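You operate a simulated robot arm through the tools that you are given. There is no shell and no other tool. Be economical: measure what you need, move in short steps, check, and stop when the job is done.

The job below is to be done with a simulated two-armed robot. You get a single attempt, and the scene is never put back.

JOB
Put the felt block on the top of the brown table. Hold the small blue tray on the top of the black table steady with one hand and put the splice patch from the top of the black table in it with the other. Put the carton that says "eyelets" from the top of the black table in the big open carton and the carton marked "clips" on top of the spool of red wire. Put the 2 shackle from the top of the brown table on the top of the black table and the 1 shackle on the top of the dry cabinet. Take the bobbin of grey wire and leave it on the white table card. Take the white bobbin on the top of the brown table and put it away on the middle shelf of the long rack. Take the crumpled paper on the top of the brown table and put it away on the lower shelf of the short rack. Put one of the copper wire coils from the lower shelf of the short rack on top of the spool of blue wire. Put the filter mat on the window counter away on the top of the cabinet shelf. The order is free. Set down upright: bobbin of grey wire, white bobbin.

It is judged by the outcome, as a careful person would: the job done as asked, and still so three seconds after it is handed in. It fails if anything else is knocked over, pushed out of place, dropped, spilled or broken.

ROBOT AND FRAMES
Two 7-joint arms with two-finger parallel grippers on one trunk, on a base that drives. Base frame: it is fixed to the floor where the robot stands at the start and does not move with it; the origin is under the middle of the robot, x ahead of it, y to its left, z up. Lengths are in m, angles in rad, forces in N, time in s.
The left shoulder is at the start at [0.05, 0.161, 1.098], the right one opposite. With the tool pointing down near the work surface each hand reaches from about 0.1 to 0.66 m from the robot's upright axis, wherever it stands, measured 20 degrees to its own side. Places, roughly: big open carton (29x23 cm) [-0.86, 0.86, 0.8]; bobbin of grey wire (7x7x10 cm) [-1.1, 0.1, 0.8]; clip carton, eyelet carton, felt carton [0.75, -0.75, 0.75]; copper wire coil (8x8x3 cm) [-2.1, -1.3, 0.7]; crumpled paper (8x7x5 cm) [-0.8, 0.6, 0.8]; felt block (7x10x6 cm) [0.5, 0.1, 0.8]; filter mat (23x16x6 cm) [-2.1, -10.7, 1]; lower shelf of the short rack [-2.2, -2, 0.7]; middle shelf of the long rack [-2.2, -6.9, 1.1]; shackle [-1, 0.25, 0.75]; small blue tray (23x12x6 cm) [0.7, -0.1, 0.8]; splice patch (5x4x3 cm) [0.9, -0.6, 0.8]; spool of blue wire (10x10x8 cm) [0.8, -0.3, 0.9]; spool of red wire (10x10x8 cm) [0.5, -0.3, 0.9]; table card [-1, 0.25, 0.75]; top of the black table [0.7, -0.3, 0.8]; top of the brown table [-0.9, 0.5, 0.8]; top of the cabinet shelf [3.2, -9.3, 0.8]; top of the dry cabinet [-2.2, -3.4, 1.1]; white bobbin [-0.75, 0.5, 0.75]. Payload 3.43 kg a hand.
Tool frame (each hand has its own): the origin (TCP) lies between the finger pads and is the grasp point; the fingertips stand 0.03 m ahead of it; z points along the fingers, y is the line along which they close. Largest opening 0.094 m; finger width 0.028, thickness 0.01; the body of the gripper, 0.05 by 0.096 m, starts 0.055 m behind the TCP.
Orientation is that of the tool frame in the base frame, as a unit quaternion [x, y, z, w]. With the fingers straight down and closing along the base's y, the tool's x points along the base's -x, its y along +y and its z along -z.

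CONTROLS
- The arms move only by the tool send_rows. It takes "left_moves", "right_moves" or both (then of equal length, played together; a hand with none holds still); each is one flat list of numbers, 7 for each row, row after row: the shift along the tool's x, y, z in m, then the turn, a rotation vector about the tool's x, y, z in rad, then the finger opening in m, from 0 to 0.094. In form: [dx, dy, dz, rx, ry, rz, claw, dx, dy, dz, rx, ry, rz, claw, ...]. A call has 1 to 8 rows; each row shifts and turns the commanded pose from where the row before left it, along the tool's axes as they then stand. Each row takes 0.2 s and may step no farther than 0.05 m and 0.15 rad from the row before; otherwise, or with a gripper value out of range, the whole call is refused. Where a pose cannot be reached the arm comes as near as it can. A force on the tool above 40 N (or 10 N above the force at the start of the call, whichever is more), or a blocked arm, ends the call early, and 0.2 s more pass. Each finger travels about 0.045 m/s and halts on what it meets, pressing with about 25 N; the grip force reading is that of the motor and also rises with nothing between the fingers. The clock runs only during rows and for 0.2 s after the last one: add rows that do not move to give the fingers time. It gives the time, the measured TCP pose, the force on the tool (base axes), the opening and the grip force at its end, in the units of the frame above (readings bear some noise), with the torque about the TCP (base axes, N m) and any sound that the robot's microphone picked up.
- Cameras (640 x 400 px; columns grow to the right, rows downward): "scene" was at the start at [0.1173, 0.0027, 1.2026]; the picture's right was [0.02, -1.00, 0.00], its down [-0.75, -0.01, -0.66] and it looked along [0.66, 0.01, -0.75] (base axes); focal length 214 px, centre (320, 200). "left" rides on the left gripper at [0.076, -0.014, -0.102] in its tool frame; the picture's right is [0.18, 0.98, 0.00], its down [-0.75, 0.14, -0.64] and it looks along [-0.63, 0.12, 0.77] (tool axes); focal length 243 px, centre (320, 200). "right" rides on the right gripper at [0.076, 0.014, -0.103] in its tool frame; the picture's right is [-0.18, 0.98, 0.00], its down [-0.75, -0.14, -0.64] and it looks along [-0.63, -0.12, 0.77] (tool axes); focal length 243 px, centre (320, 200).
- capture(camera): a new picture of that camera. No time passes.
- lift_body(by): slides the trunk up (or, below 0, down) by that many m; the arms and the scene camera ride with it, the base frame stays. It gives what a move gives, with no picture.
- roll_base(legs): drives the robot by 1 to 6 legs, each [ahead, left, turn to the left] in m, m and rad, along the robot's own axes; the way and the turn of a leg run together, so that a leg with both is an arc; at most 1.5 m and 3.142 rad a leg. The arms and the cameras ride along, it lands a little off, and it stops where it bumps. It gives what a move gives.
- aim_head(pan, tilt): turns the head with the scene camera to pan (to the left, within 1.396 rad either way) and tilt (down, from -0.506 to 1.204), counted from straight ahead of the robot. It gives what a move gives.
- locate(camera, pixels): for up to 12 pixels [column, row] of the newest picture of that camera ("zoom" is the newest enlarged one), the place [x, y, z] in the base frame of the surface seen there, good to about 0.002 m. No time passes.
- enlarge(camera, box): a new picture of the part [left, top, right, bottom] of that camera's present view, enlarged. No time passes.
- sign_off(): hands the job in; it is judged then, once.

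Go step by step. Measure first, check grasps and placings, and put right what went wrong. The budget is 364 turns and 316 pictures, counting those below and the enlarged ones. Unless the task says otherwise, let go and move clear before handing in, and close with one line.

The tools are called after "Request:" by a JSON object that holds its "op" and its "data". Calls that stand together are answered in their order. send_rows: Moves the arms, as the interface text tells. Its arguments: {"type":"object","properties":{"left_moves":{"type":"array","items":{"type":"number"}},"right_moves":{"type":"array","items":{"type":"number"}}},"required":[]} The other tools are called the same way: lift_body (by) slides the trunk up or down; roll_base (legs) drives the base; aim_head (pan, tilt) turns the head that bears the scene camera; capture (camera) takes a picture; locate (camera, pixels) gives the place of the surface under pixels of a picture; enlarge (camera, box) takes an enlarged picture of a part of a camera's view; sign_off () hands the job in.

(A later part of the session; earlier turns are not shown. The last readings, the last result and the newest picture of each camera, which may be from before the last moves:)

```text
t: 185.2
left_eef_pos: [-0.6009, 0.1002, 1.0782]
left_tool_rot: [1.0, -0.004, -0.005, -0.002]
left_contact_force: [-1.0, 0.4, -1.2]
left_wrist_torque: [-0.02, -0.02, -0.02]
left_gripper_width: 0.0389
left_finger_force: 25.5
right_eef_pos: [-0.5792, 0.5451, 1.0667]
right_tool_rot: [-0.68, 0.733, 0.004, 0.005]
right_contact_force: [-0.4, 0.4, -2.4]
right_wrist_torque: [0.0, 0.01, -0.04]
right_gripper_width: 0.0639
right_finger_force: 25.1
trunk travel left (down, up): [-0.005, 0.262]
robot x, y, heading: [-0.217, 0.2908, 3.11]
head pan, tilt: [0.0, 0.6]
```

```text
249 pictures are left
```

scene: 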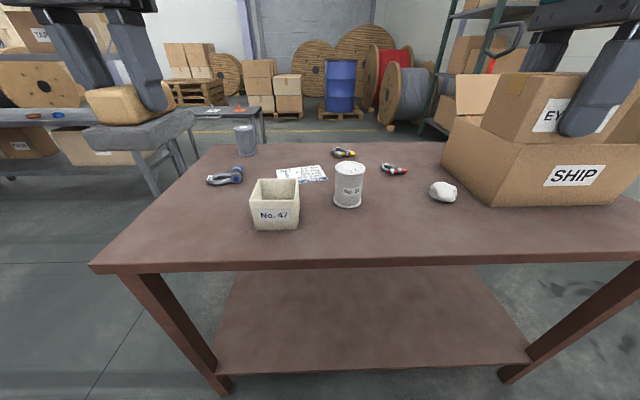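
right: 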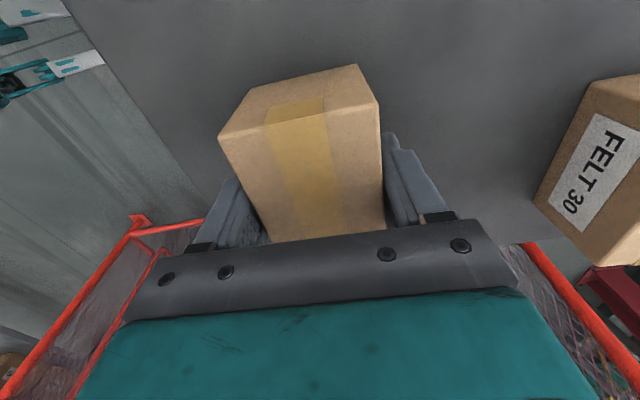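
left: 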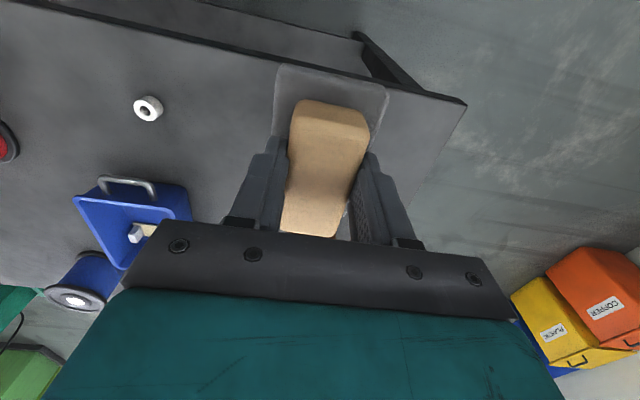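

I see pots, shackles, a card, a paper ball at (443,191) and the SHIP carton. I zoom in to identify them.

Request:
{"op": "enlarge", "data": {"camera": "scene", "box": [190, 115, 330, 240]}}

Request:
{"op": "enlarge", "data": {"camera": "scene", "box": [320, 130, 480, 230]}}

```text
3.20 times, centred on (260, 178) of scene
```

zoom: 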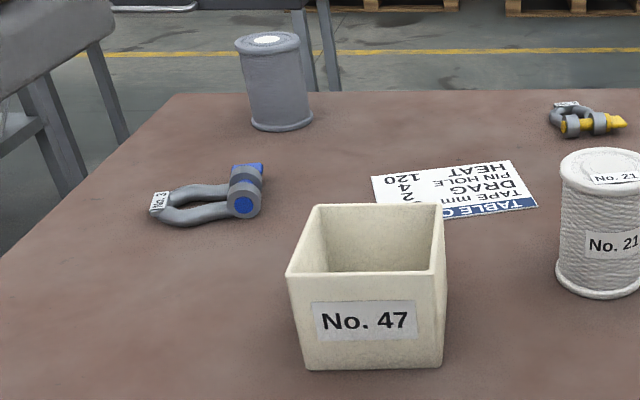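

```text
4.00 times, centred on (400, 180) of scene
```

zoom: 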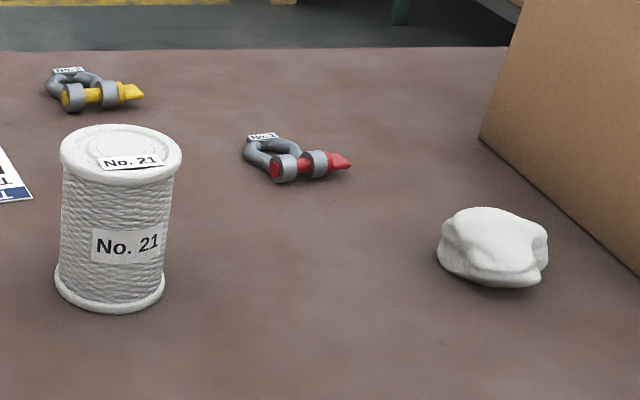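

I need to read the shackle tags more closely.

Request:
{"op": "enlarge", "data": {"camera": "scene", "box": [200, 160, 250, 192]}}

Request:
{"op": "enlarge", "data": {"camera": "scene", "box": [325, 140, 365, 165]}}

Request:
{"op": "enlarge", "data": {"camera": "scene", "box": [375, 155, 415, 180]}}

```text
12.50 times, centred on (225, 176) of scene
```

zoom: 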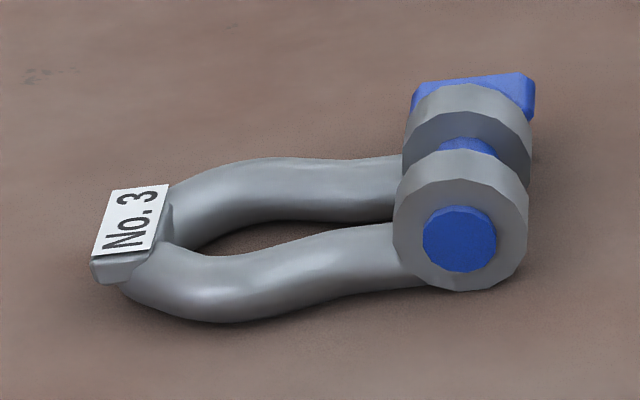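

```text
16.00 times, centred on (345, 152) of scene
```

zoom: 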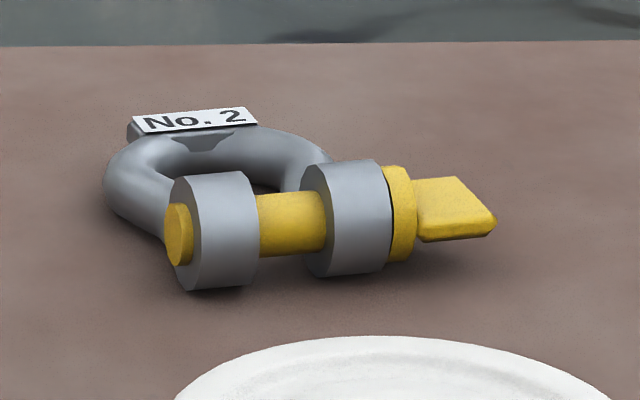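

```text
16.00 times, centred on (395, 168) of scene
```

zoom: 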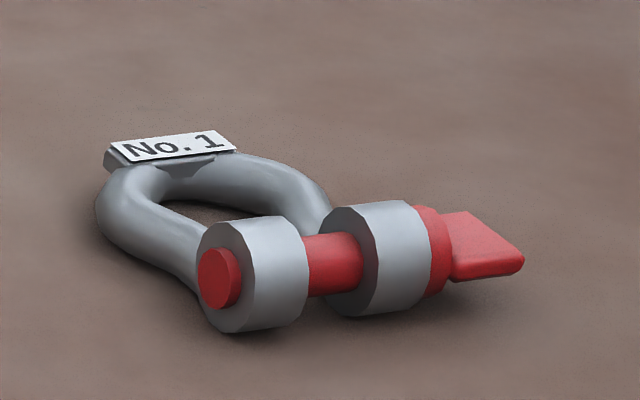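

Yellow = No.2, red = No.1, white bobbin = "No. 21". I locate everything on this table.

Request:
{"op": "locate", "data": {"camera": "scene", "pixels": [[246, 128], [246, 150], [300, 173], [282, 178], [326, 172], [344, 153], [393, 169], [349, 168], [349, 203], [443, 188], [432, 185], [455, 200]]}}

Request:
{"op": "locate", "data": {"camera": "scene", "pixels": [[442, 150], [480, 205], [603, 204], [485, 120], [440, 262], [300, 260], [120, 265], [210, 145], [440, 140], [276, 185], [258, 228], [460, 80]]}}

```text
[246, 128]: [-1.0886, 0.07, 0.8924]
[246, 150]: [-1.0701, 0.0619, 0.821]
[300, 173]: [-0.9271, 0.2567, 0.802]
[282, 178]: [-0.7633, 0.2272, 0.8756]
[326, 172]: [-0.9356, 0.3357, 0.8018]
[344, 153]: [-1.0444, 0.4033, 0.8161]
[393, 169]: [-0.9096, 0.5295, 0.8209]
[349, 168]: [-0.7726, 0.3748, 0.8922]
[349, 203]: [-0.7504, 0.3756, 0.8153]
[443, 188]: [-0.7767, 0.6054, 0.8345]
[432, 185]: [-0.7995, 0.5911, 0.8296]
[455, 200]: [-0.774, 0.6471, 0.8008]
```

```text
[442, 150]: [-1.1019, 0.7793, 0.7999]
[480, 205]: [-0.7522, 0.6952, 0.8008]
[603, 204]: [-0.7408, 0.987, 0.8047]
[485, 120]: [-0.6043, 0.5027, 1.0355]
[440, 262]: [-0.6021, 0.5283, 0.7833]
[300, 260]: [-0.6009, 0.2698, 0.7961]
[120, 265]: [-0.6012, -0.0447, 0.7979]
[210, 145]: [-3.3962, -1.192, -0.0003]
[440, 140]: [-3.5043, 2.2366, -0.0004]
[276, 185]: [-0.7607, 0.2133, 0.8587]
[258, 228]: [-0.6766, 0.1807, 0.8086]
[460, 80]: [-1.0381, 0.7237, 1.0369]
```

Table z=0.80, front edge x=-0.60. I put the felt block at about (-0.70,0.07), a free spot left of pot 47.

Request:
{"op": "send_rows", "data": {"left_moves": [-0.025, 0.008, 0.03, 0, 0, 0, 0.02, -0.025, 0.008, 0.03, 0, 0, 0, 0.02, -0.025, 0.008, 0.03, 0, 0, 0, 0.02, -0.025, 0.006, 0.03, 0, 0, 0, 0.02, 0, 0, 0.04, 0, 0, 0, 0.02, 0, 0, 0.035, 0, 0, 0, 0.02, 0, 0, 0, 0, 0, 0, 0.02]}}

Request:
{"op": "enlarge", "data": {"camera": "scene", "box": [100, 100, 320, 260]}}

```text
t: 186.8
left_eef_pos: [-0.7044, 0.072, 0.8834]
left_tool_rot: [1.0, -0.003, -0.005, -0.003]
left_contact_force: [0.5, -0.8, -1.2]
left_wrist_torque: [-0.01, -0.01, 0.02]
left_gripper_width: 0.0389
left_finger_force: 24.6
right_eef_pos: [-0.5783, 0.5456, 1.0663]
right_tool_rot: [-0.68, 0.733, 0.005, 0.004]
right_contact_force: [0.0, 0.6, -3.1]
right_wrist_torque: [-0.01, 0.03, 0.0]
right_gripper_width: 0.0642
right_finger_force: 24.9
trunk travel left (down, up): [-0.005, 0.262]
robot x, y, heading: [-0.217, 0.2905, 3.112]
head pan, tilt: [0.0, 0.6]
```

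```text
2.50 times, centred on (210, 180) of scene
```

zoom: 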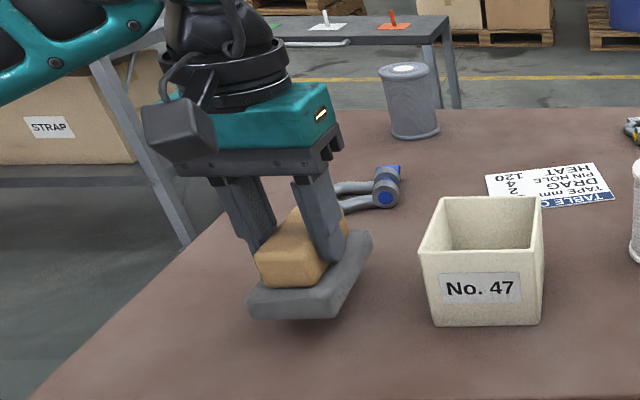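

Clear below. I lower to contact.

Request:
{"op": "send_rows", "data": {"left_moves": [0, 0, 0.015, 0, 0, 0, 0.02, 0, 0, 0.005, 0, 0, 0, 0.02, 0, 0, 0.003, 0, 0, 0, 0.02, 0, 0, 0, 0, 0, 0, 0.02]}}

```text
t: 187.8
left_eef_pos: [-0.7035, 0.0728, 0.8616]
left_tool_rot: [1.0, -0.004, -0.005, -0.002]
left_contact_force: [0.9, -0.7, -2.5]
left_wrist_torque: [0.01, -0.03, -0.01]
left_gripper_width: 0.0394
left_finger_force: 25.0
right_eef_pos: [-0.5792, 0.5441, 1.0674]
right_tool_rot: [-0.681, 0.732, 0.004, 0.005]
right_contact_force: [0.5, -0.4, -3.7]
right_wrist_torque: [-0.01, 0.01, 0.0]
right_gripper_width: 0.0644
right_finger_force: 25.1
trunk travel left (down, up): [-0.005, 0.262]
robot x, y, heading: [-0.2141, 0.2923, 3.108]
head pan, tilt: [0.0, 0.6]
```

Request:
{"op": "send_rows", "data": {"left_moves": [0, 0, 0.002, 0, 0, 0, 0.02, 0, 0, 0.0015, 0, 0, 0, 0.02, 0, 0, 0, 0, 0, 0, 0.02]}}

```text
t: 188.7
left_eef_pos: [-0.7043, 0.072, 0.8607]
left_tool_rot: [1.0, -0.004, -0.007, -0.003]
left_contact_force: [-3.4, -4.2, 17.2]
left_wrist_torque: [-0.22, -0.57, -0.16]
left_gripper_width: 0.0392
left_finger_force: 25.4
right_eef_pos: [-0.5789, 0.5456, 1.0661]
right_tool_rot: [-0.681, 0.733, 0.005, 0.004]
right_contact_force: [-0.4, -0.1, -2.8]
right_wrist_torque: [0.02, -0.02, -0.01]
right_gripper_width: 0.0643
right_finger_force: 25.3
trunk travel left (down, up): [-0.005, 0.262]
robot x, y, heading: [-0.2186, 0.2954, 3.113]
head pan, tilt: [0.0, 0.6]
```

Contact. I release and rise; then look at the SHIP carton's opening.

Request:
{"op": "send_rows", "data": {"left_moves": [0, 0, -0.0015, 0, 0, 0, 0.06, 0, 0, 0, 0, 0, 0, 0.075, 0, 0, -0.04, 0, 0, 0, 0.075, 0, 0, -0.05, 0, 0, 0, 0.09, 0.02, 0, -0.045, 0, 0, 0, 0.094, 0.04, 0, -0.03, 0, 0, 0, 0.094]}}

Request:
{"op": "aim_head", "data": {"pan": -0.5, "tilt": 0.6}}

Request:
{"op": "capture", "data": {"camera": "scene"}}

Request:
{"op": "capture", "data": {"camera": "left"}}

```text
t: 190.1
left_eef_pos: [-0.6418, 0.0701, 1.0239]
left_tool_rot: [1.0, -0.003, -0.003, -0.003]
left_contact_force: [-0.2, 0.0, -0.1]
left_wrist_torque: [0.0, -0.03, -0.01]
left_gripper_width: 0.0942
left_finger_force: 0.1
right_eef_pos: [-0.5788, 0.5444, 1.067]
right_tool_rot: [-0.681, 0.733, 0.006, 0.004]
right_contact_force: [0.4, 0.2, -3.2]
right_wrist_torque: [-0.02, 0.01, -0.03]
right_gripper_width: 0.0642
right_finger_force: 25.5
trunk travel left (down, up): [-0.005, 0.262]
robot x, y, heading: [-0.2187, 0.2917, 3.112]
head pan, tilt: [0.0, 0.6]
```

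```text
t: 191.0
left_eef_pos: [-0.6433, 0.0717, 1.0233]
left_tool_rot: [1.0, -0.004, -0.004, -0.002]
left_contact_force: [0.1, -0.1, 0.3]
left_wrist_torque: [0.02, 0.0, -0.03]
left_gripper_width: 0.094
left_finger_force: 0.0
right_eef_pos: [-0.5788, 0.5454, 1.0652]
right_tool_rot: [-0.681, 0.733, 0.005, 0.005]
right_contact_force: [-0.2, -0.5, -3.0]
right_wrist_torque: [0.03, -0.01, 0.01]
right_gripper_width: 0.0641
right_finger_force: 25.1
trunk travel left (down, up): [-0.005, 0.262]
robot x, y, heading: [-0.2166, 0.2946, 3.109]
head pan, tilt: [-0.499, 0.6]
```

```text
242 pictures are left
```

scene: 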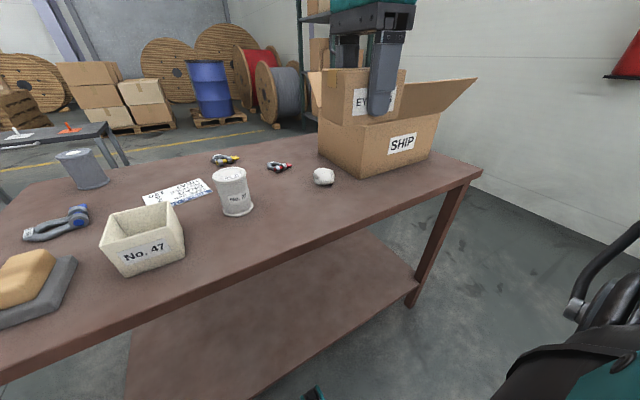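

```text
241 pictures are left
```

left: 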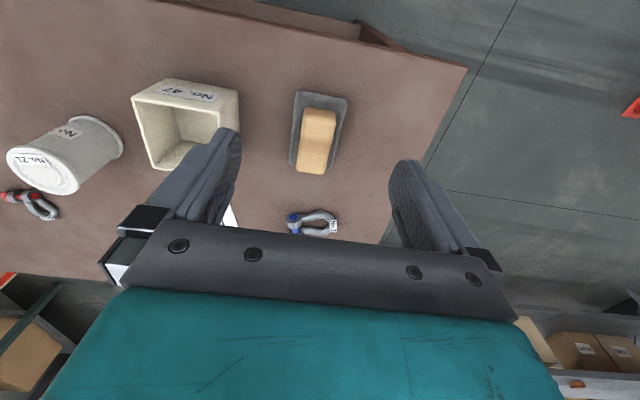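

Felt block placed. I measure the SHIP carton's rim.

Request:
{"op": "locate", "data": {"camera": "scene", "pixels": [[362, 124], [436, 114], [364, 175], [428, 158], [320, 112], [318, 145], [472, 82], [400, 84], [313, 75], [420, 105], [408, 112]]}}

```text
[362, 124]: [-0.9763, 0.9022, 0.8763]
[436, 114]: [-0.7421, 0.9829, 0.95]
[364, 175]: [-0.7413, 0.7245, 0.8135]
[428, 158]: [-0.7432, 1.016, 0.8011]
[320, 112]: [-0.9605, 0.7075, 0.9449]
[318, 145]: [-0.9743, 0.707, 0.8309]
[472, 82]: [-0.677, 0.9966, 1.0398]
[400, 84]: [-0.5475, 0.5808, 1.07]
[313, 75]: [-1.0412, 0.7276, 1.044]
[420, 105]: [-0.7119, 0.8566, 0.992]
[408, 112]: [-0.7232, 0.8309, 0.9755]
```

Box inside: x -0.975…-0.742, y 0.71…1.0, rim 0.95, near flap rising to z 1.04 at x -0.677. I raise the trunk 0.12, roll nearer and to the right so the right hand comes in over the flap.

Request:
{"op": "lift_body", "data": {"by": 0.12}}

Request:
{"op": "roll_base", "data": {"legs": [[0.06, -0.24, 0.03]]}}

Request:
{"op": "aim_head", "data": {"pan": -0.5, "tilt": 0.6}}

Request:
{"op": "capture", "data": {"camera": "scene"}}

```text
t: 192.5
left_eef_pos: [-0.6426, 0.0709, 1.1431]
left_tool_rot: [1.0, -0.003, -0.005, -0.003]
left_contact_force: [0.0, -0.4, 0.3]
left_wrist_torque: [-0.02, -0.01, -0.02]
left_gripper_width: 0.094
left_finger_force: 0.1
right_eef_pos: [-0.5788, 0.545, 1.1871]
right_tool_rot: [-0.679, 0.734, 0.005, 0.005]
right_contact_force: [-0.3, 0.2, -1.8]
right_wrist_torque: [-0.01, -0.02, -0.02]
right_gripper_width: 0.0643
right_finger_force: 25.6
trunk travel left (down, up): [-0.125, 0.142]
robot x, y, heading: [-0.2192, 0.2875, 3.11]
head pan, tilt: [-0.499, 0.6]
```

```text
t: 194.3
left_eef_pos: [-0.6908, 0.2971, 1.144]
left_tool_rot: [1.0, 0.011, -0.004, -0.003]
left_contact_force: [-0.5, 0.5, 0.4]
left_wrist_torque: [-0.02, 0.02, 0.01]
left_gripper_width: 0.0939
left_finger_force: 0.1
right_eef_pos: [-0.6435, 0.7713, 1.1874]
right_tool_rot: [-0.692, 0.722, 0.005, 0.004]
right_contact_force: [0.1, 0.2, -3.1]
right_wrist_torque: [-0.01, 0.02, 0.03]
right_gripper_width: 0.0642
right_finger_force: 24.7
trunk travel left (down, up): [-0.125, 0.142]
robot x, y, heading: [-0.2726, 0.5251, 3.138]
head pan, tilt: [-0.499, 0.6]
```

```text
t: 194.9
left_eef_pos: [-0.6928, 0.2964, 1.144]
left_tool_rot: [1.0, 0.012, -0.004, -0.003]
left_contact_force: [-0.2, 0.2, 0.5]
left_wrist_torque: [-0.03, 0.01, -0.03]
left_gripper_width: 0.0941
left_finger_force: 0.0
right_eef_pos: [-0.6428, 0.7718, 1.1865]
right_tool_rot: [-0.691, 0.723, 0.005, 0.005]
right_contact_force: [-0.2, -0.2, -3.2]
right_wrist_torque: [-0.02, 0.01, -0.04]
right_gripper_width: 0.0643
right_finger_force: 25.4
trunk travel left (down, up): [-0.125, 0.142]
robot x, y, heading: [-0.2714, 0.5311, 3.142]
head pan, tilt: [-0.499, 0.6]
```

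```text
240 pictures are left
```

scene: 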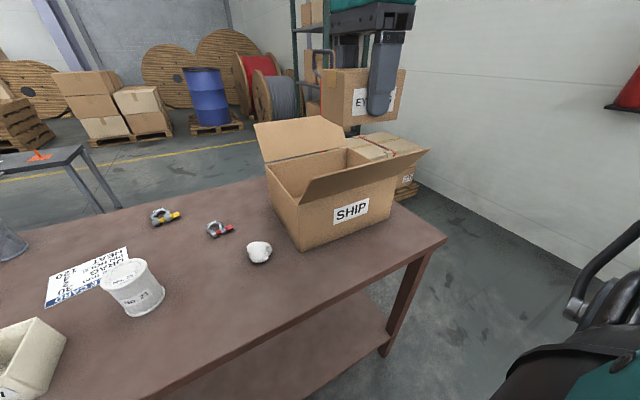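

The box is open; I move the right hand over it to about (-0.83,0.83).

Request:
{"op": "send_rows", "data": {"right_moves": [-0.0145, 0.045, 0, 0, 0, 0, 0.03, -0.0145, 0.045, 0, 0, 0, 0, 0.03, -0.0145, 0.045, 0, 0, 0, 0, 0.03, -0.0145, 0.045, 0, 0, 0, 0, 0.03, 0, 0, 0, 0, 0, 0, 0.03]}}

Request:
{"op": "capture", "data": {"camera": "right"}}

Request:
{"op": "capture", "data": {"camera": "scene"}}

```text
t: 196.1
left_eef_pos: [-0.6924, 0.2964, 1.1439]
left_tool_rot: [1.0, 0.011, -0.005, -0.003]
left_contact_force: [-0.4, -0.3, 0.3]
left_wrist_torque: [0.03, 0.0, -0.04]
left_gripper_width: 0.0939
left_finger_force: 0.0
right_eef_pos: [-0.8043, 0.8437, 1.1759]
right_tool_rot: [-0.691, 0.723, 0.006, 0.005]
right_contact_force: [0.0, 0.5, -4.5]
right_wrist_torque: [0.01, -0.01, 0.02]
right_gripper_width: 0.0644
right_finger_force: 25.2
right hand out of reach, approached as far as the arm can: row 4
trunk travel left (down, up): [-0.125, 0.142]
robot x, y, heading: [-0.2729, 0.5308, 3.139]
head pan, tilt: [-0.499, 0.6]
```

```text
239 pictures are left
```

right: 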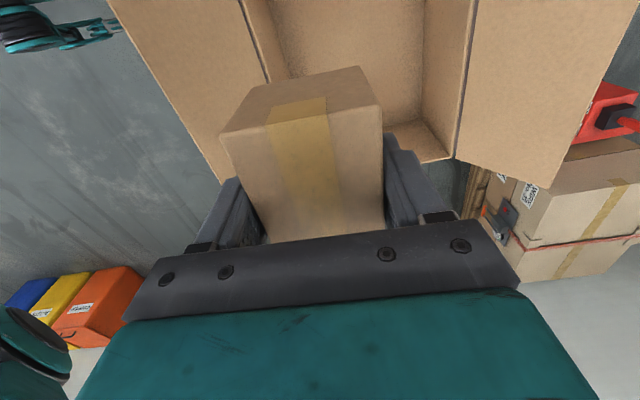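

```text
238 pictures are left
```

scene: 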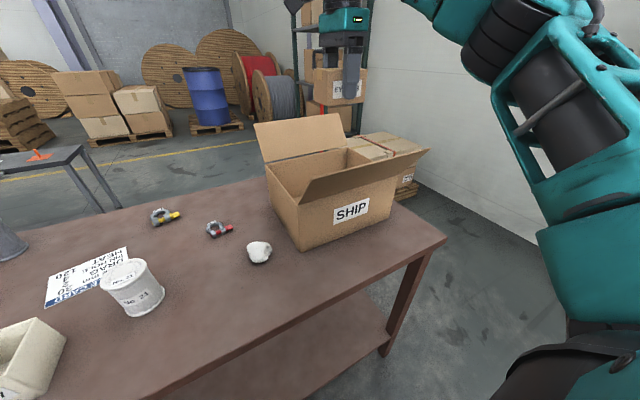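

Above the box. I descend gradually while easing a bit further in.

Request:
{"op": "send_rows", "data": {"right_moves": [0.004, 0.006, 0.04, 0, 0, 0, 0.03, 0.004, 0.006, 0.04, 0, 0, 0, 0.03, 0, 0.006, 0.04, 0, 0, 0, 0.03, 0, 0.006, 0.03, 0, 0, 0, 0.03, 0, 0, 0, 0, 0, 0, 0.03]}}

Request:
{"op": "capture", "data": {"camera": "right"}}

Request:
{"op": "capture", "data": {"camera": "scene"}}

```text
t: 197.3
left_eef_pos: [-0.6918, 0.2958, 1.1428]
left_tool_rot: [1.0, 0.012, -0.005, -0.003]
left_contact_force: [0.5, -0.5, 0.5]
left_wrist_torque: [0.01, 0.01, 0.0]
left_gripper_width: 0.0937
left_finger_force: 0.0
right_eef_pos: [-0.8276, 0.8377, 1.0258]
right_tool_rot: [-0.692, 0.722, 0.006, 0.005]
right_contact_force: [0.1, -0.2, -3.1]
right_wrist_torque: [0.0, -0.01, 0.03]
right_gripper_width: 0.0643
right_finger_force: 25.5
trunk travel left (down, up): [-0.125, 0.142]
robot x, y, heading: [-0.2712, 0.5297, 3.141]
head pan, tilt: [-0.499, 0.6]
```

```text
237 pictures are left
```

right: 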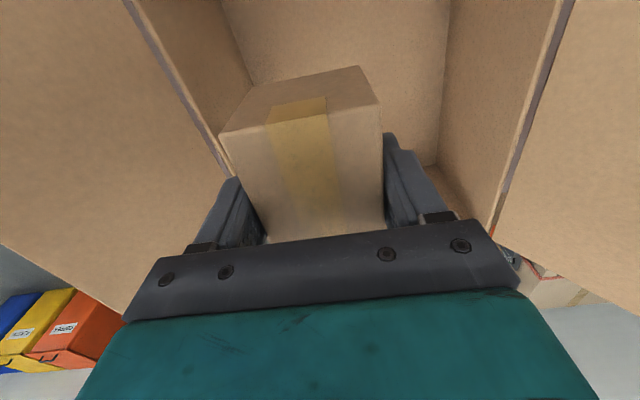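

```text
236 pictures are left
```

scene: 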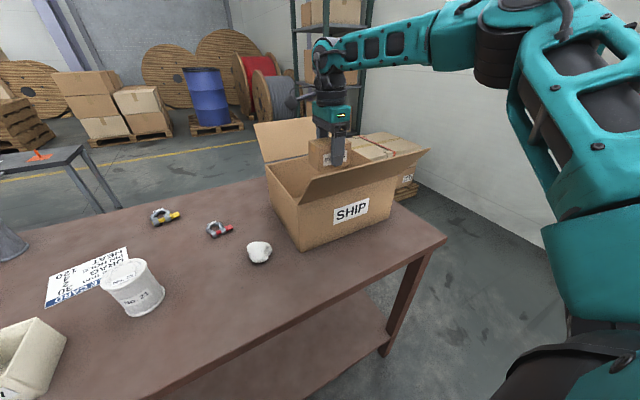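

Good clearance; forearm is high. I shift 1 cm further in and descend into the box.

Request:
{"op": "send_rows", "data": {"right_moves": [0, 0.012, 0.035, 0, 0, 0, 0.03, 0, 0.004, 0.04, 0, 0, 0, 0.03, 0, 0, 0.04, 0, 0, 0, 0.03, 0, 0, 0.03, 0, 0, 0, 0.03, 0, 0, 0, 0, 0, 0, 0.03]}}

Request:
{"op": "capture", "data": {"camera": "right"}}

Request:
{"op": "capture", "data": {"camera": "scene"}}

```text
t: 198.5
left_eef_pos: [-0.6929, 0.2957, 1.1448]
left_tool_rot: [1.0, 0.011, -0.004, -0.002]
left_contact_force: [0.4, 0.4, 0.1]
left_wrist_torque: [0.02, 0.01, -0.01]
left_gripper_width: 0.0938
left_finger_force: 0.1
right_eef_pos: [-0.8304, 0.8437, 0.8854]
right_tool_rot: [-0.692, 0.722, 0.006, 0.005]
right_contact_force: [-0.6, -0.7, -4.1]
right_wrist_torque: [0.01, -0.02, 0.0]
right_gripper_width: 0.0644
right_finger_force: 25.2
right hand out of reach, approached as far as the arm can: row 3, 4
trunk travel left (down, up): [-0.125, 0.142]
robot x, y, heading: [-0.2684, 0.5294, 3.143]
head pan, tilt: [-0.499, 0.6]
```

```text
235 pictures are left
```

right: 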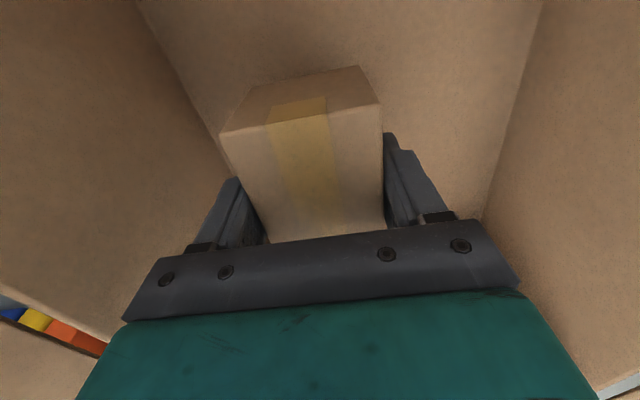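

```text
234 pictures are left
```

scene: 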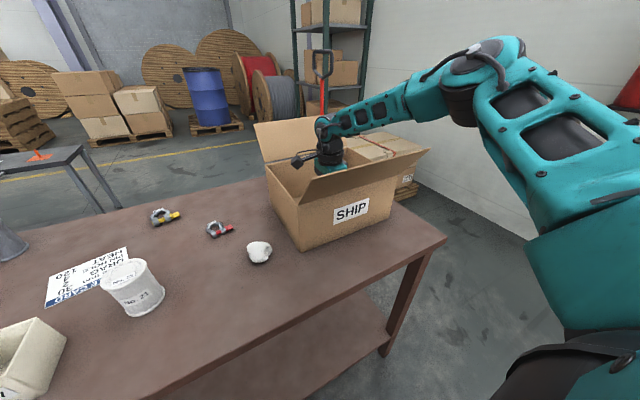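

4 cm remain to the box floor, arm at its limit, so I lower the trunk by 2.5 cm and check the flap clearance.

Request:
{"op": "lift_body", "data": {"by": -0.025}}

Request:
{"op": "enlarge", "data": {"camera": "scene", "box": [240, 60, 480, 260]}}

```text
t: 199.2
left_eef_pos: [-0.6906, 0.2963, 1.1188]
left_tool_rot: [1.0, 0.011, -0.004, -0.002]
left_contact_force: [0.2, -0.3, 0.7]
left_wrist_torque: [0.01, 0.0, -0.01]
left_gripper_width: 0.0942
left_finger_force: 0.0
right_eef_pos: [-0.8327, 0.8428, 0.8623]
right_tool_rot: [-0.691, 0.723, 0.006, 0.004]
right_contact_force: [-0.9, 1.1, -2.7]
right_wrist_torque: [-0.01, -0.02, -0.02]
right_gripper_width: 0.0642
right_finger_force: 24.9
trunk travel left (down, up): [-0.1, 0.167]
robot x, y, heading: [-0.2734, 0.5304, 3.143]
head pan, tilt: [-0.499, 0.6]
```

```text
2.00 times, centred on (360, 160) of scene
```

zoom: 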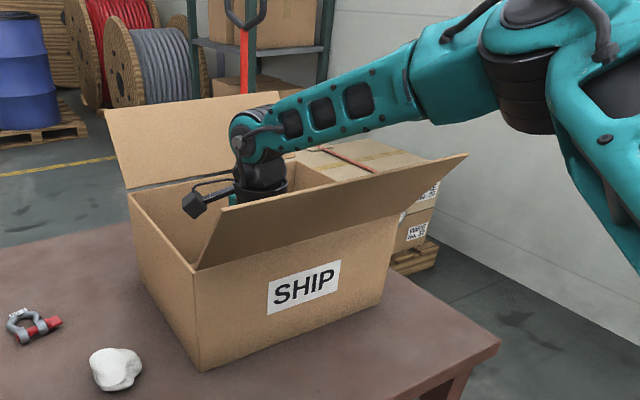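

Forearm clears the flap. I lower the trunk 1.3 cm more toward contact.

Request:
{"op": "lift_body", "data": {"by": -0.013}}

```text
t: 199.8
left_eef_pos: [-0.6906, 0.2959, 1.1057]
left_tool_rot: [1.0, 0.011, -0.004, -0.003]
left_contact_force: [0.4, -0.2, 0.1]
left_wrist_torque: [0.03, 0.01, 0.0]
left_gripper_width: 0.0941
left_finger_force: 0.1
right_eef_pos: [-0.8325, 0.8434, 0.8483]
right_tool_rot: [-0.692, 0.722, 0.005, 0.004]
right_contact_force: [0.0, -0.1, -3.6]
right_wrist_torque: [-0.02, -0.01, 0.02]
right_gripper_width: 0.0642
right_finger_force: 24.3
trunk travel left (down, up): [-0.087, 0.18]
robot x, y, heading: [-0.2719, 0.5288, 3.139]
head pan, tilt: [-0.499, 0.6]
```

Request:
{"op": "lift_body", "data": {"by": -0.003}}

```text
t: 200.3
left_eef_pos: [-0.6917, 0.2965, 1.1028]
left_tool_rot: [1.0, 0.011, -0.004, -0.003]
left_contact_force: [-0.8, -0.1, -0.3]
left_wrist_torque: [-0.01, 0.01, 0.01]
left_gripper_width: 0.0941
left_finger_force: 0.1
right_eef_pos: [-0.8319, 0.8433, 0.8465]
right_tool_rot: [-0.692, 0.722, 0.006, 0.004]
right_contact_force: [0.9, 1.2, 0.9]
right_wrist_torque: [-0.15, -0.15, 0.04]
right_gripper_width: 0.0645
right_finger_force: 24.8
trunk travel left (down, up): [-0.084, 0.183]
robot x, y, heading: [-0.2711, 0.5273, 3.141]
head pan, tilt: [-0.499, 0.6]
```

Contact. I open and rise straight out.

Request:
{"op": "send_rows", "data": {"right_moves": [0, 0, 0, 0, 0, 0, 0.08, 0, 0, 0, 0, 0, 0, 0.085, 0, 0, 0, 0, 0, 0, 0.085, 0, 0, -0.04, 0, 0, 0, 0.085, 0, 0, -0.045, 0, 0, 0, 0.085, 0, 0, -0.045, 0, 0, 0, 0.085, 0, 0, -0.045, 0, 0, 0, 0.085, 0, 0, -0.045, 0, 0, 0, 0.085]}}

Request:
{"op": "capture", "data": {"camera": "right"}}

```text
t: 202.1
left_eef_pos: [-0.6908, 0.2961, 1.1039]
left_tool_rot: [1.0, 0.011, -0.004, -0.002]
left_contact_force: [-0.3, -0.4, 0.5]
left_wrist_torque: [0.01, -0.01, 0.0]
left_gripper_width: 0.0938
left_finger_force: 0.1
right_eef_pos: [-0.8327, 0.8399, 1.0658]
right_tool_rot: [-0.691, 0.723, 0.005, 0.006]
right_contact_force: [0.5, 0.2, 0.5]
right_wrist_torque: [-0.03, -0.02, 0.02]
right_gripper_width: 0.085
right_finger_force: 0.0
trunk travel left (down, up): [-0.084, 0.183]
robot x, y, heading: [-0.2765, 0.5309, 3.141]
head pan, tilt: [-0.499, 0.6]
```

```text
232 pictures are left
```

right: 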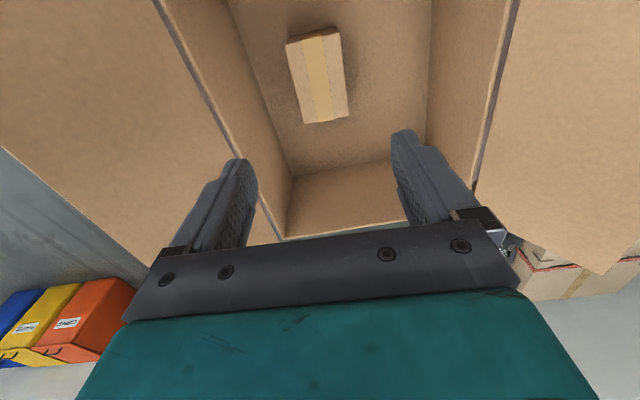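

The eyelets carton is inside the box. I lift clear, retract, roll 0.2 m left and look at the paper ball.

Request:
{"op": "send_rows", "data": {"right_moves": [0, 0, -0.045, 0, 0, 0, 0.094, 0, 0, -0.045, 0, 0, 0, 0.094, 0, -0.045, 0, 0, 0, 0, 0.094, 0, -0.045, 0, 0, 0, 0, 0.094, 0, -0.03, 0, 0, 0, 0, 0.094]}}

Request:
{"op": "roll_base", "data": {"legs": [[0.0, 0.22, 0.0]]}}

Request:
{"op": "aim_head", "data": {"pan": -0.3, "tilt": 0.8}}

Request:
{"op": "capture", "data": {"camera": "scene"}}

```text
t: 203.3
left_eef_pos: [-0.6916, 0.2967, 1.1028]
left_tool_rot: [1.0, 0.012, -0.005, -0.002]
left_contact_force: [0.1, -0.5, -0.3]
left_wrist_torque: [0.0, -0.04, 0.0]
left_gripper_width: 0.094
left_finger_force: 0.1
right_eef_pos: [-0.6811, 0.8415, 1.1386]
right_tool_rot: [-0.691, 0.723, 0.005, 0.003]
right_contact_force: [0.0, 0.3, 0.1]
right_wrist_torque: [0.0, 0.03, 0.0]
right_gripper_width: 0.094
right_finger_force: 0.1
right hand out of reach, approached as far as the arm can: row 1, 2
trunk travel left (down, up): [-0.084, 0.183]
robot x, y, heading: [-0.2705, 0.5311, 3.143]
head pan, tilt: [-0.499, 0.6]
```

```text
t: 205.0
left_eef_pos: [-0.6898, 0.0732, 1.1029]
left_tool_rot: [1.0, 0.014, -0.005, -0.003]
left_contact_force: [-0.9, -0.3, 0.1]
left_wrist_torque: [0.06, 0.01, 0.02]
left_gripper_width: 0.0939
left_finger_force: 0.1
right_eef_pos: [-0.6822, 0.6167, 1.1389]
right_tool_rot: [-0.692, 0.722, 0.005, 0.004]
right_contact_force: [-0.7, -0.5, -0.5]
right_wrist_torque: [0.0, 0.01, 0.01]
right_gripper_width: 0.0941
right_finger_force: 0.1
trunk travel left (down, up): [-0.084, 0.183]
robot x, y, heading: [-0.2675, 0.3082, -3.135]
head pan, tilt: [-0.499, 0.6]
```

```text
t: 205.8
left_eef_pos: [-0.6905, 0.0724, 1.1025]
left_tool_rot: [1.0, 0.015, -0.004, -0.002]
left_contact_force: [0.6, 0.4, 0.2]
left_wrist_torque: [-0.03, 0.0, 0.0]
left_gripper_width: 0.094
left_finger_force: 0.0
right_eef_pos: [-0.6833, 0.6182, 1.1385]
right_tool_rot: [-0.692, 0.722, 0.005, 0.005]
right_contact_force: [-0.2, 0.7, -0.6]
right_wrist_torque: [0.01, 0.02, -0.04]
right_gripper_width: 0.0942
right_finger_force: 0.1
trunk travel left (down, up): [-0.084, 0.183]
robot x, y, heading: [-0.2717, 0.3109, -3.139]
head pan, tilt: [-0.3, 0.799]
```

```text
231 pictures are left
```

scene: 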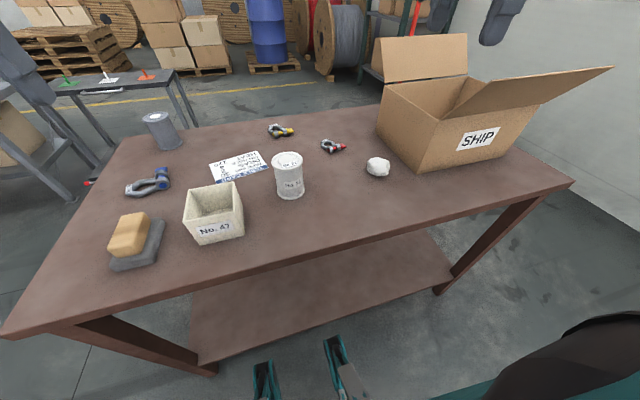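

Request:
{"op": "locate", "data": {"camera": "scene", "pixels": [[367, 166], [390, 166], [378, 158], [378, 176], [378, 165], [280, 131], [333, 146], [290, 160], [290, 196], [238, 165], [158, 118], [385, 105]]}}

Request:
{"op": "capture", "data": {"camera": "right"}}

```text
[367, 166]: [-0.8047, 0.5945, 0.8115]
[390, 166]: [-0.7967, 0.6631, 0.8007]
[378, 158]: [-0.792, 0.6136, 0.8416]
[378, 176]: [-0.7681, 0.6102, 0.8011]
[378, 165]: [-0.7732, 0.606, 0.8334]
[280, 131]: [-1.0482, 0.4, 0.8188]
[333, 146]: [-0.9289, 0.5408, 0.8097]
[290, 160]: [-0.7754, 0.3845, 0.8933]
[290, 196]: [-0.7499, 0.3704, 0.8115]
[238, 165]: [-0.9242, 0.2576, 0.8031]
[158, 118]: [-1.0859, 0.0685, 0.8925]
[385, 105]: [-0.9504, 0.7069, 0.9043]
```

```text
230 pictures are left
```

right: 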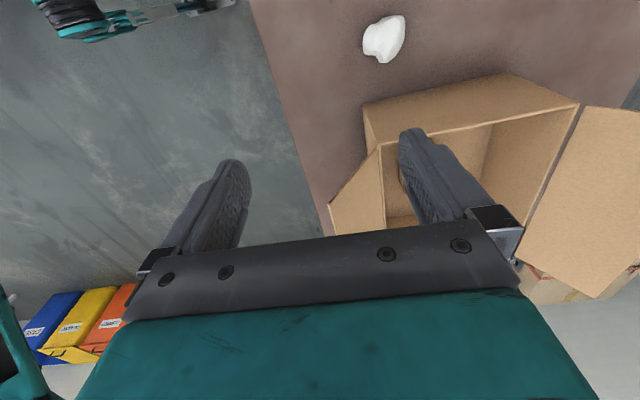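

The right forearm would pass too close to the flap, so I take the paper with the left hand. I retract the right hand and roll 0.38 m to the right.

Request:
{"op": "send_rows", "data": {"right_moves": [0, -0.045, 0, 0, 0, 0, 0.094, 0, -0.045, 0, 0, 0, 0, 0.094, 0, -0.04, 0, 0, 0, 0, 0.094]}}

Request:
{"op": "roll_base", "data": {"legs": [[0.0, -0.4, -0.01]]}}

Request:
{"op": "send_rows", "data": {"left_moves": [-0.02, -0.03, 0.02, 0, 0, 0, 0.094, -0.02, -0.03, 0.02, 0, 0, 0, 0.094, -0.02, -0.03, 0.03, 0, 0, 0, 0.094, -0.02, -0.03, 0.03, 0, 0, 0, 0.094, 0, 0, 0.04, 0, 0, 0, 0.094, 0, 0, 0, 0, 0, 0, 0.094]}}

Request:
{"op": "capture", "data": {"camera": "left"}}

```text
t: 206.6
left_eef_pos: [-0.6906, 0.0733, 1.1029]
left_tool_rot: [1.0, 0.014, -0.004, -0.002]
left_contact_force: [0.3, 1.0, 1.0]
left_wrist_torque: [0.03, -0.02, 0.0]
left_gripper_width: 0.0941
left_finger_force: 0.1
right_eef_pos: [-0.5529, 0.6141, 1.1365]
right_tool_rot: [-0.692, 0.721, 0.006, 0.004]
right_contact_force: [-0.5, -0.6, 0.1]
right_wrist_torque: [-0.01, -0.04, 0.02]
right_gripper_width: 0.0941
right_finger_force: 0.1
trunk travel left (down, up): [-0.084, 0.183]
robot x, y, heading: [-0.272, 0.3069, -3.137]
head pan, tilt: [-0.3, 0.799]
```

```text
t: 209.0
left_eef_pos: [-0.692, 0.4765, 1.1027]
left_tool_rot: [1.0, 0.009, -0.004, -0.003]
left_contact_force: [-0.4, -0.2, -0.1]
left_wrist_torque: [0.03, -0.01, -0.02]
left_gripper_width: 0.0942
left_finger_force: 0.1
right_eef_pos: [-0.5486, 1.0135, 1.1379]
right_tool_rot: [-0.69, 0.724, 0.005, 0.005]
right_contact_force: [0.9, -0.1, 0.1]
right_wrist_torque: [-0.03, -0.02, -0.04]
right_gripper_width: 0.0942
right_finger_force: 0.1
trunk travel left (down, up): [-0.084, 0.183]
robot x, y, heading: [-0.271, 0.7092, 3.136]
head pan, tilt: [-0.3, 0.799]
```

```text
t: 210.4
left_eef_pos: [-0.7748, 0.5941, 0.9638]
left_tool_rot: [1.0, 0.009, -0.004, -0.003]
left_contact_force: [0.4, 0.2, 1.0]
left_wrist_torque: [0.0, -0.02, -0.01]
left_gripper_width: 0.094
left_finger_force: 0.0
right_eef_pos: [-0.5508, 1.0131, 1.1367]
right_tool_rot: [-0.69, 0.724, 0.005, 0.005]
right_contact_force: [0.0, 0.7, 0.0]
right_wrist_torque: [0.0, -0.01, -0.01]
right_gripper_width: 0.094
right_finger_force: 0.0
trunk travel left (down, up): [-0.084, 0.183]
robot x, y, heading: [-0.271, 0.7079, 3.136]
head pan, tilt: [-0.3, 0.799]
```

```text
229 pictures are left
```

left: 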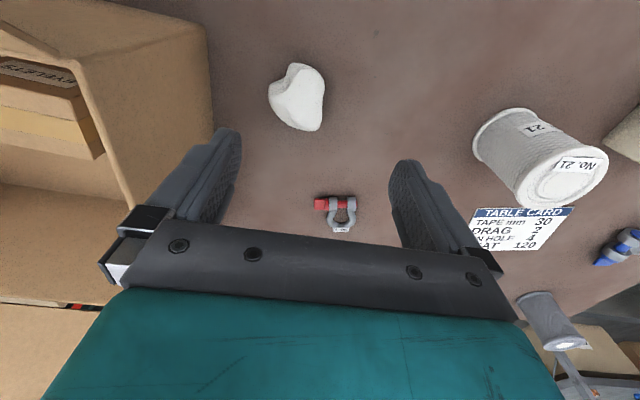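

Request:
{"op": "locate", "data": {"camera": "left", "pixels": [[272, 95], [322, 98], [298, 68], [308, 126], [298, 95], [318, 80], [285, 110]]}}

```text
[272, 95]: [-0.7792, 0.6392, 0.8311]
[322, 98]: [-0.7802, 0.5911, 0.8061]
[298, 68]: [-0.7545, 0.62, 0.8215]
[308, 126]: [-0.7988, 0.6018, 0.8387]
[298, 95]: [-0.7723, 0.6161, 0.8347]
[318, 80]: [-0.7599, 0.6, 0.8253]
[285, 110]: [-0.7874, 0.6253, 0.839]
```

Paper centre ≈(-0.78,0.616), top 0.845. I centre, lower to z≈0.838 and close.

Request:
{"op": "send_rows", "data": {"left_moves": [-0.005, -0.022, 0.03, 0, 0, 0, 0.094, 0, 0, 0.04, 0, 0, 0, 0.094, 0, 0, 0.035, 0, 0, 0, 0.094, 0, 0, 0.02, 0, 0, 0, 0.094, 0, 0, 0, 0, 0, 0, 0.07, 0, 0, 0, 0, 0, 0, 0.05, 0, 0, 0, 0, 0, 0, 0.04, 0, 0, 0, 0, 0, 0, 0.04]}}

Request:
{"op": "capture", "data": {"camera": "left"}}

```text
t: 212.2
left_eef_pos: [-0.7832, 0.6166, 0.8392]
left_tool_rot: [1.0, 0.01, -0.005, -0.003]
left_contact_force: [-0.7, -0.1, -0.8]
left_wrist_torque: [0.01, 0.0, 0.02]
left_gripper_width: 0.0652
left_finger_force: 25.1
right_eef_pos: [-0.5498, 1.0133, 1.1373]
right_tool_rot: [-0.69, 0.724, 0.005, 0.004]
right_contact_force: [-0.7, -0.4, -0.3]
right_wrist_torque: [-0.02, -0.02, -0.01]
right_gripper_width: 0.0941
right_finger_force: 0.0
trunk travel left (down, up): [-0.084, 0.183]
robot x, y, heading: [-0.2746, 0.704, 3.134]
head pan, tilt: [-0.3, 0.799]
```

```text
228 pictures are left
```

left: 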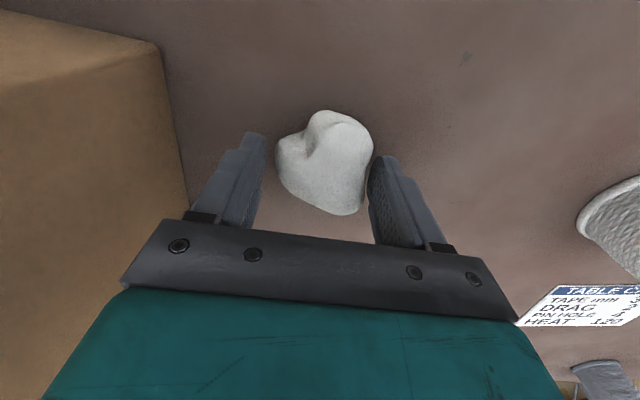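

The paper is held (6.5 cm). I lift it and check the passage around the table's left end.

Request:
{"op": "send_rows", "data": {"left_moves": [0, 0, -0.04, 0, 0, 0, 0.04, 0, 0, -0.045, 0, 0, 0, 0.04, 0, 0, -0.045, 0, 0, 0, 0.04, 0, 0, -0.045, 0, 0, 0, 0.04, 0.045, 0, 0, 0, 0, 0, 0.04, 0.045, 0, 0, 0, 0, 0, 0.04, 0.045, 0, 0, 0, 0, 0, 0.04]}}

Request:
{"op": "roll_base", "data": {"legs": [[0.1, 0.0, 0.0], [0.0, 0.0, 0.0]]}}

Request:
{"op": "aim_head", "data": {"pan": 0.6, "tilt": 0.45}}

Request:
{"op": "capture", "data": {"camera": "scene"}}

```text
t: 213.8
left_eef_pos: [-0.6464, 0.6175, 1.0134]
left_tool_rot: [1.0, 0.01, -0.005, -0.002]
left_contact_force: [0.0, -0.2, 0.1]
left_wrist_torque: [0.02, -0.02, -0.01]
left_gripper_width: 0.0648
left_finger_force: 24.6
right_eef_pos: [-0.5498, 1.0141, 1.1382]
right_tool_rot: [-0.689, 0.724, 0.004, 0.005]
right_contact_force: [-0.3, 0.4, -0.7]
right_wrist_torque: [-0.02, -0.03, 0.01]
right_gripper_width: 0.0942
right_finger_force: 0.0
trunk travel left (down, up): [-0.084, 0.183]
robot x, y, heading: [-0.2725, 0.7043, 3.14]
head pan, tilt: [-0.3, 0.799]
```

```text
t: 214.8
left_eef_pos: [-0.6686, 0.6182, 1.0141]
left_tool_rot: [1.0, 0.011, -0.004, -0.003]
left_contact_force: [0.1, -0.2, -0.6]
left_wrist_torque: [-0.03, 0.05, -0.03]
left_gripper_width: 0.0644
left_finger_force: 24.9
right_eef_pos: [-0.5722, 1.0135, 1.1372]
right_tool_rot: [-0.69, 0.724, 0.006, 0.004]
right_contact_force: [-0.1, -0.3, 0.5]
right_wrist_torque: [0.0, 0.01, -0.03]
right_gripper_width: 0.094
right_finger_force: 0.0
trunk travel left (down, up): [-0.084, 0.183]
robot x, y, heading: [-0.2954, 0.7051, 3.133]
head pan, tilt: [-0.3, 0.799]
stopped in leg 1: the robot was blocked; the commanded pose is now the measured one
```

```text
t: 215.9
left_eef_pos: [-0.6696, 0.6183, 1.0134]
left_tool_rot: [1.0, 0.01, -0.004, -0.002]
left_contact_force: [-0.6, 1.4, -0.9]
left_wrist_torque: [0.02, 0.02, 0.01]
left_gripper_width: 0.0646
left_finger_force: 25.1
right_eef_pos: [-0.572, 1.0139, 1.1365]
right_tool_rot: [-0.69, 0.724, 0.005, 0.006]
right_contact_force: [0.0, 0.0, 0.6]
right_wrist_torque: [0.0, -0.01, 0.0]
right_gripper_width: 0.094
right_finger_force: 0.0
trunk travel left (down, up): [-0.084, 0.183]
robot x, y, heading: [-0.2957, 0.7036, 3.135]
head pan, tilt: [0.6, 0.45]
```

```text
227 pictures are left
```

scene: 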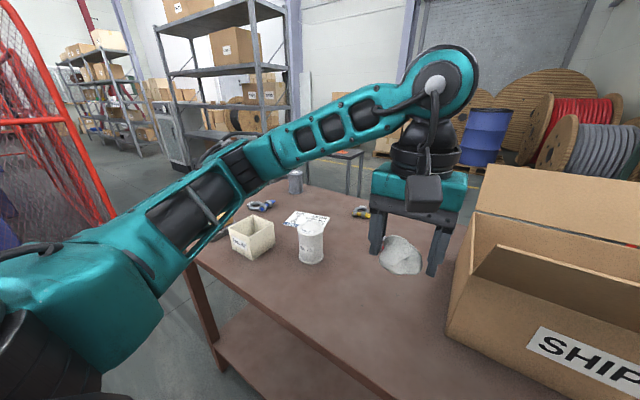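

I mistakenly rolled forward and touched the table lightly; I back away 0.3 m and look at the left side passage.

Request:
{"op": "roll_base", "data": {"legs": [[-0.27, 0.0, 0.0], [0.0, 1.0, 0.0]]}}

Request:
{"op": "aim_head", "data": {"pan": 0.1, "tilt": 0.5}}

Request:
{"op": "capture", "data": {"camera": "scene"}}

```text
t: 222.6
left_eef_pos: [-0.4061, -0.3682, 1.0127]
left_tool_rot: [1.0, 0.008, -0.004, -0.002]
left_contact_force: [0.1, -0.9, -0.4]
left_wrist_torque: [0.01, -0.02, -0.03]
left_gripper_width: 0.0639
left_finger_force: 25.2
right_eef_pos: [-0.308, 0.0271, 1.1376]
right_tool_rot: [-0.687, 0.726, 0.005, 0.005]
right_contact_force: [-0.6, -0.6, 0.2]
right_wrist_torque: [0.02, 0.01, 0.01]
right_gripper_width: 0.0938
right_finger_force: 0.0
trunk travel left (down, up): [-0.084, 0.183]
robot x, y, heading: [-0.0313, -0.2796, 3.129]
head pan, tilt: [0.6, 0.45]
```

```text
t: 223.5
left_eef_pos: [-0.4051, -0.3685, 1.012]
left_tool_rot: [1.0, 0.008, -0.003, -0.002]
left_contact_force: [0.3, -0.5, -1.4]
left_wrist_torque: [-0.01, 0.01, 0.07]
left_gripper_width: 0.0638
left_finger_force: 25.3
right_eef_pos: [-0.3083, 0.0273, 1.136]
right_tool_rot: [-0.688, 0.726, 0.005, 0.005]
right_contact_force: [-0.7, 0.1, -0.2]
right_wrist_torque: [0.0, 0.0, 0.0]
right_gripper_width: 0.0941
right_finger_force: 0.1
trunk travel left (down, up): [-0.084, 0.183]
robot x, y, heading: [-0.0354, -0.2811, 3.132]
head pan, tilt: [0.099, 0.499]
```

```text
226 pictures are left
```

scene: 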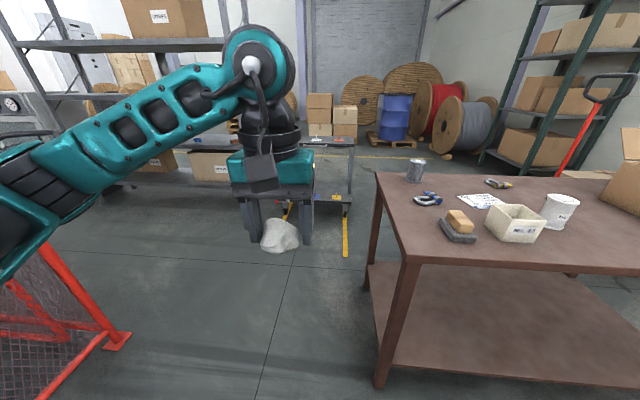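

Request:
{"op": "locate", "data": {"camera": "scene", "pixels": [[345, 210], [346, 252], [285, 215], [378, 175], [400, 172], [548, 180], [480, 155], [120, 185], [210, 180], [115, 345], [575, 160]]}}

```text
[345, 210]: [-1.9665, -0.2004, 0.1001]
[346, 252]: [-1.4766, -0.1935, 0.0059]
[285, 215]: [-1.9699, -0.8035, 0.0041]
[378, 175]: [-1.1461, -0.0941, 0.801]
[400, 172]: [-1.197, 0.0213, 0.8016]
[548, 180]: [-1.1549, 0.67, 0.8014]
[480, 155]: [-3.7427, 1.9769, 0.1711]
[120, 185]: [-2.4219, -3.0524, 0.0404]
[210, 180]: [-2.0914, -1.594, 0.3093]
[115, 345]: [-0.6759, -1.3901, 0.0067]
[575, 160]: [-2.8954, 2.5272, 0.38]
```

Table spans x -1.2…-0.6, y -0.1…1.06; the cart begins at x -1.95. I drive round the left end to the table's back side, facing +x.

Request:
{"op": "roll_base", "data": {"legs": [[0, 0.4, 0], [0, 0, 3.15], [-1.5, 0, 0]]}}

Request:
{"op": "aim_head", "data": {"pan": 0.5, "tilt": 0.6}}

Request:
{"op": "capture", "data": {"camera": "scene"}}

```text
refused: 3.15 is not a number from -3.14159 to 3.14159
```

```text
t: 224.4
left_eef_pos: [-0.4068, -0.368, 1.0124]
left_tool_rot: [1.0, 0.008, -0.004, -0.003]
left_contact_force: [0.6, -0.5, 0.3]
left_wrist_torque: [0.03, -0.03, -0.03]
left_gripper_width: 0.0639
left_finger_force: 25.0
right_eef_pos: [-0.3082, 0.0268, 1.1368]
right_tool_rot: [-0.688, 0.726, 0.004, 0.006]
right_contact_force: [1.0, 0.3, 0.0]
right_wrist_torque: [0.0, 0.0, -0.02]
right_gripper_width: 0.0942
right_finger_force: 0.2
trunk travel left (down, up): [-0.084, 0.183]
robot x, y, heading: [-0.0333, -0.282, 3.134]
head pan, tilt: [0.499, 0.6]
```

```text
225 pictures are left
```

scene: 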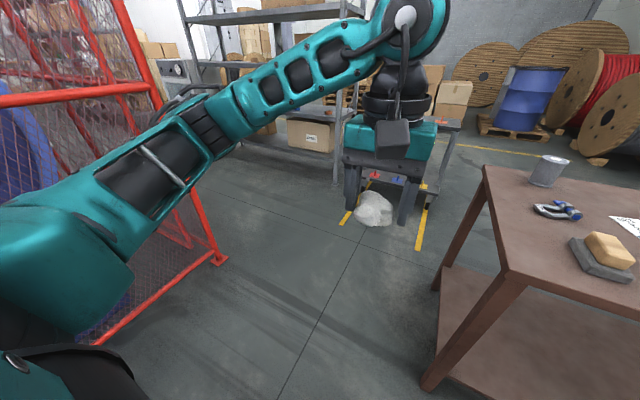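

The turn was over the limit; I redo it with 3.14.

Request:
{"op": "roll_base", "data": {"legs": [[0, 0.38, 0], [0, 0, 3.141], [-1.5, 0, 0]]}}

Request:
{"op": "capture", "data": {"camera": "scene"}}

```text
t: 241.2
left_eef_pos: [-1.164, -0.5485, 1.013]
left_tool_rot: [-0.003, 1.0, -0.003, 0.003]
left_contact_force: [0.5, 0.8, 0.1]
left_wrist_torque: [0.01, 0.05, 0.01]
left_gripper_width: 0.0622
left_finger_force: 25.3
right_eef_pos: [-1.2662, -0.9435, 1.1366]
right_tool_rot: [0.73, 0.683, -0.005, 0.005]
right_contact_force: [-0.5, 0.0, -0.6]
right_wrist_torque: [0.03, -0.01, 0.02]
right_gripper_width: 0.094
right_finger_force: 0.0
trunk travel left (down, up): [-0.084, 0.183]
robot x, y, heading: [-1.5373, -0.631, -0.028]
head pan, tilt: [0.499, 0.6]
```

```text
224 pictures are left
```

scene: 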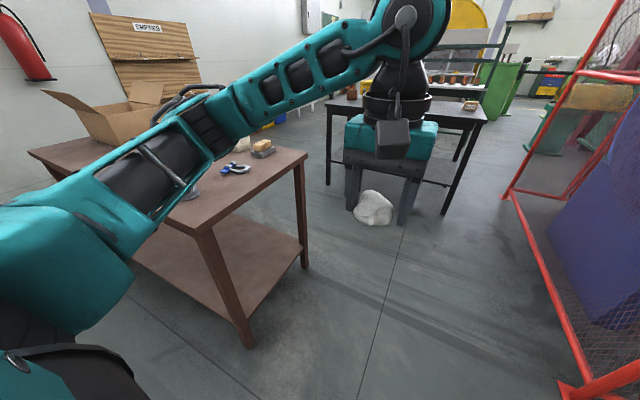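

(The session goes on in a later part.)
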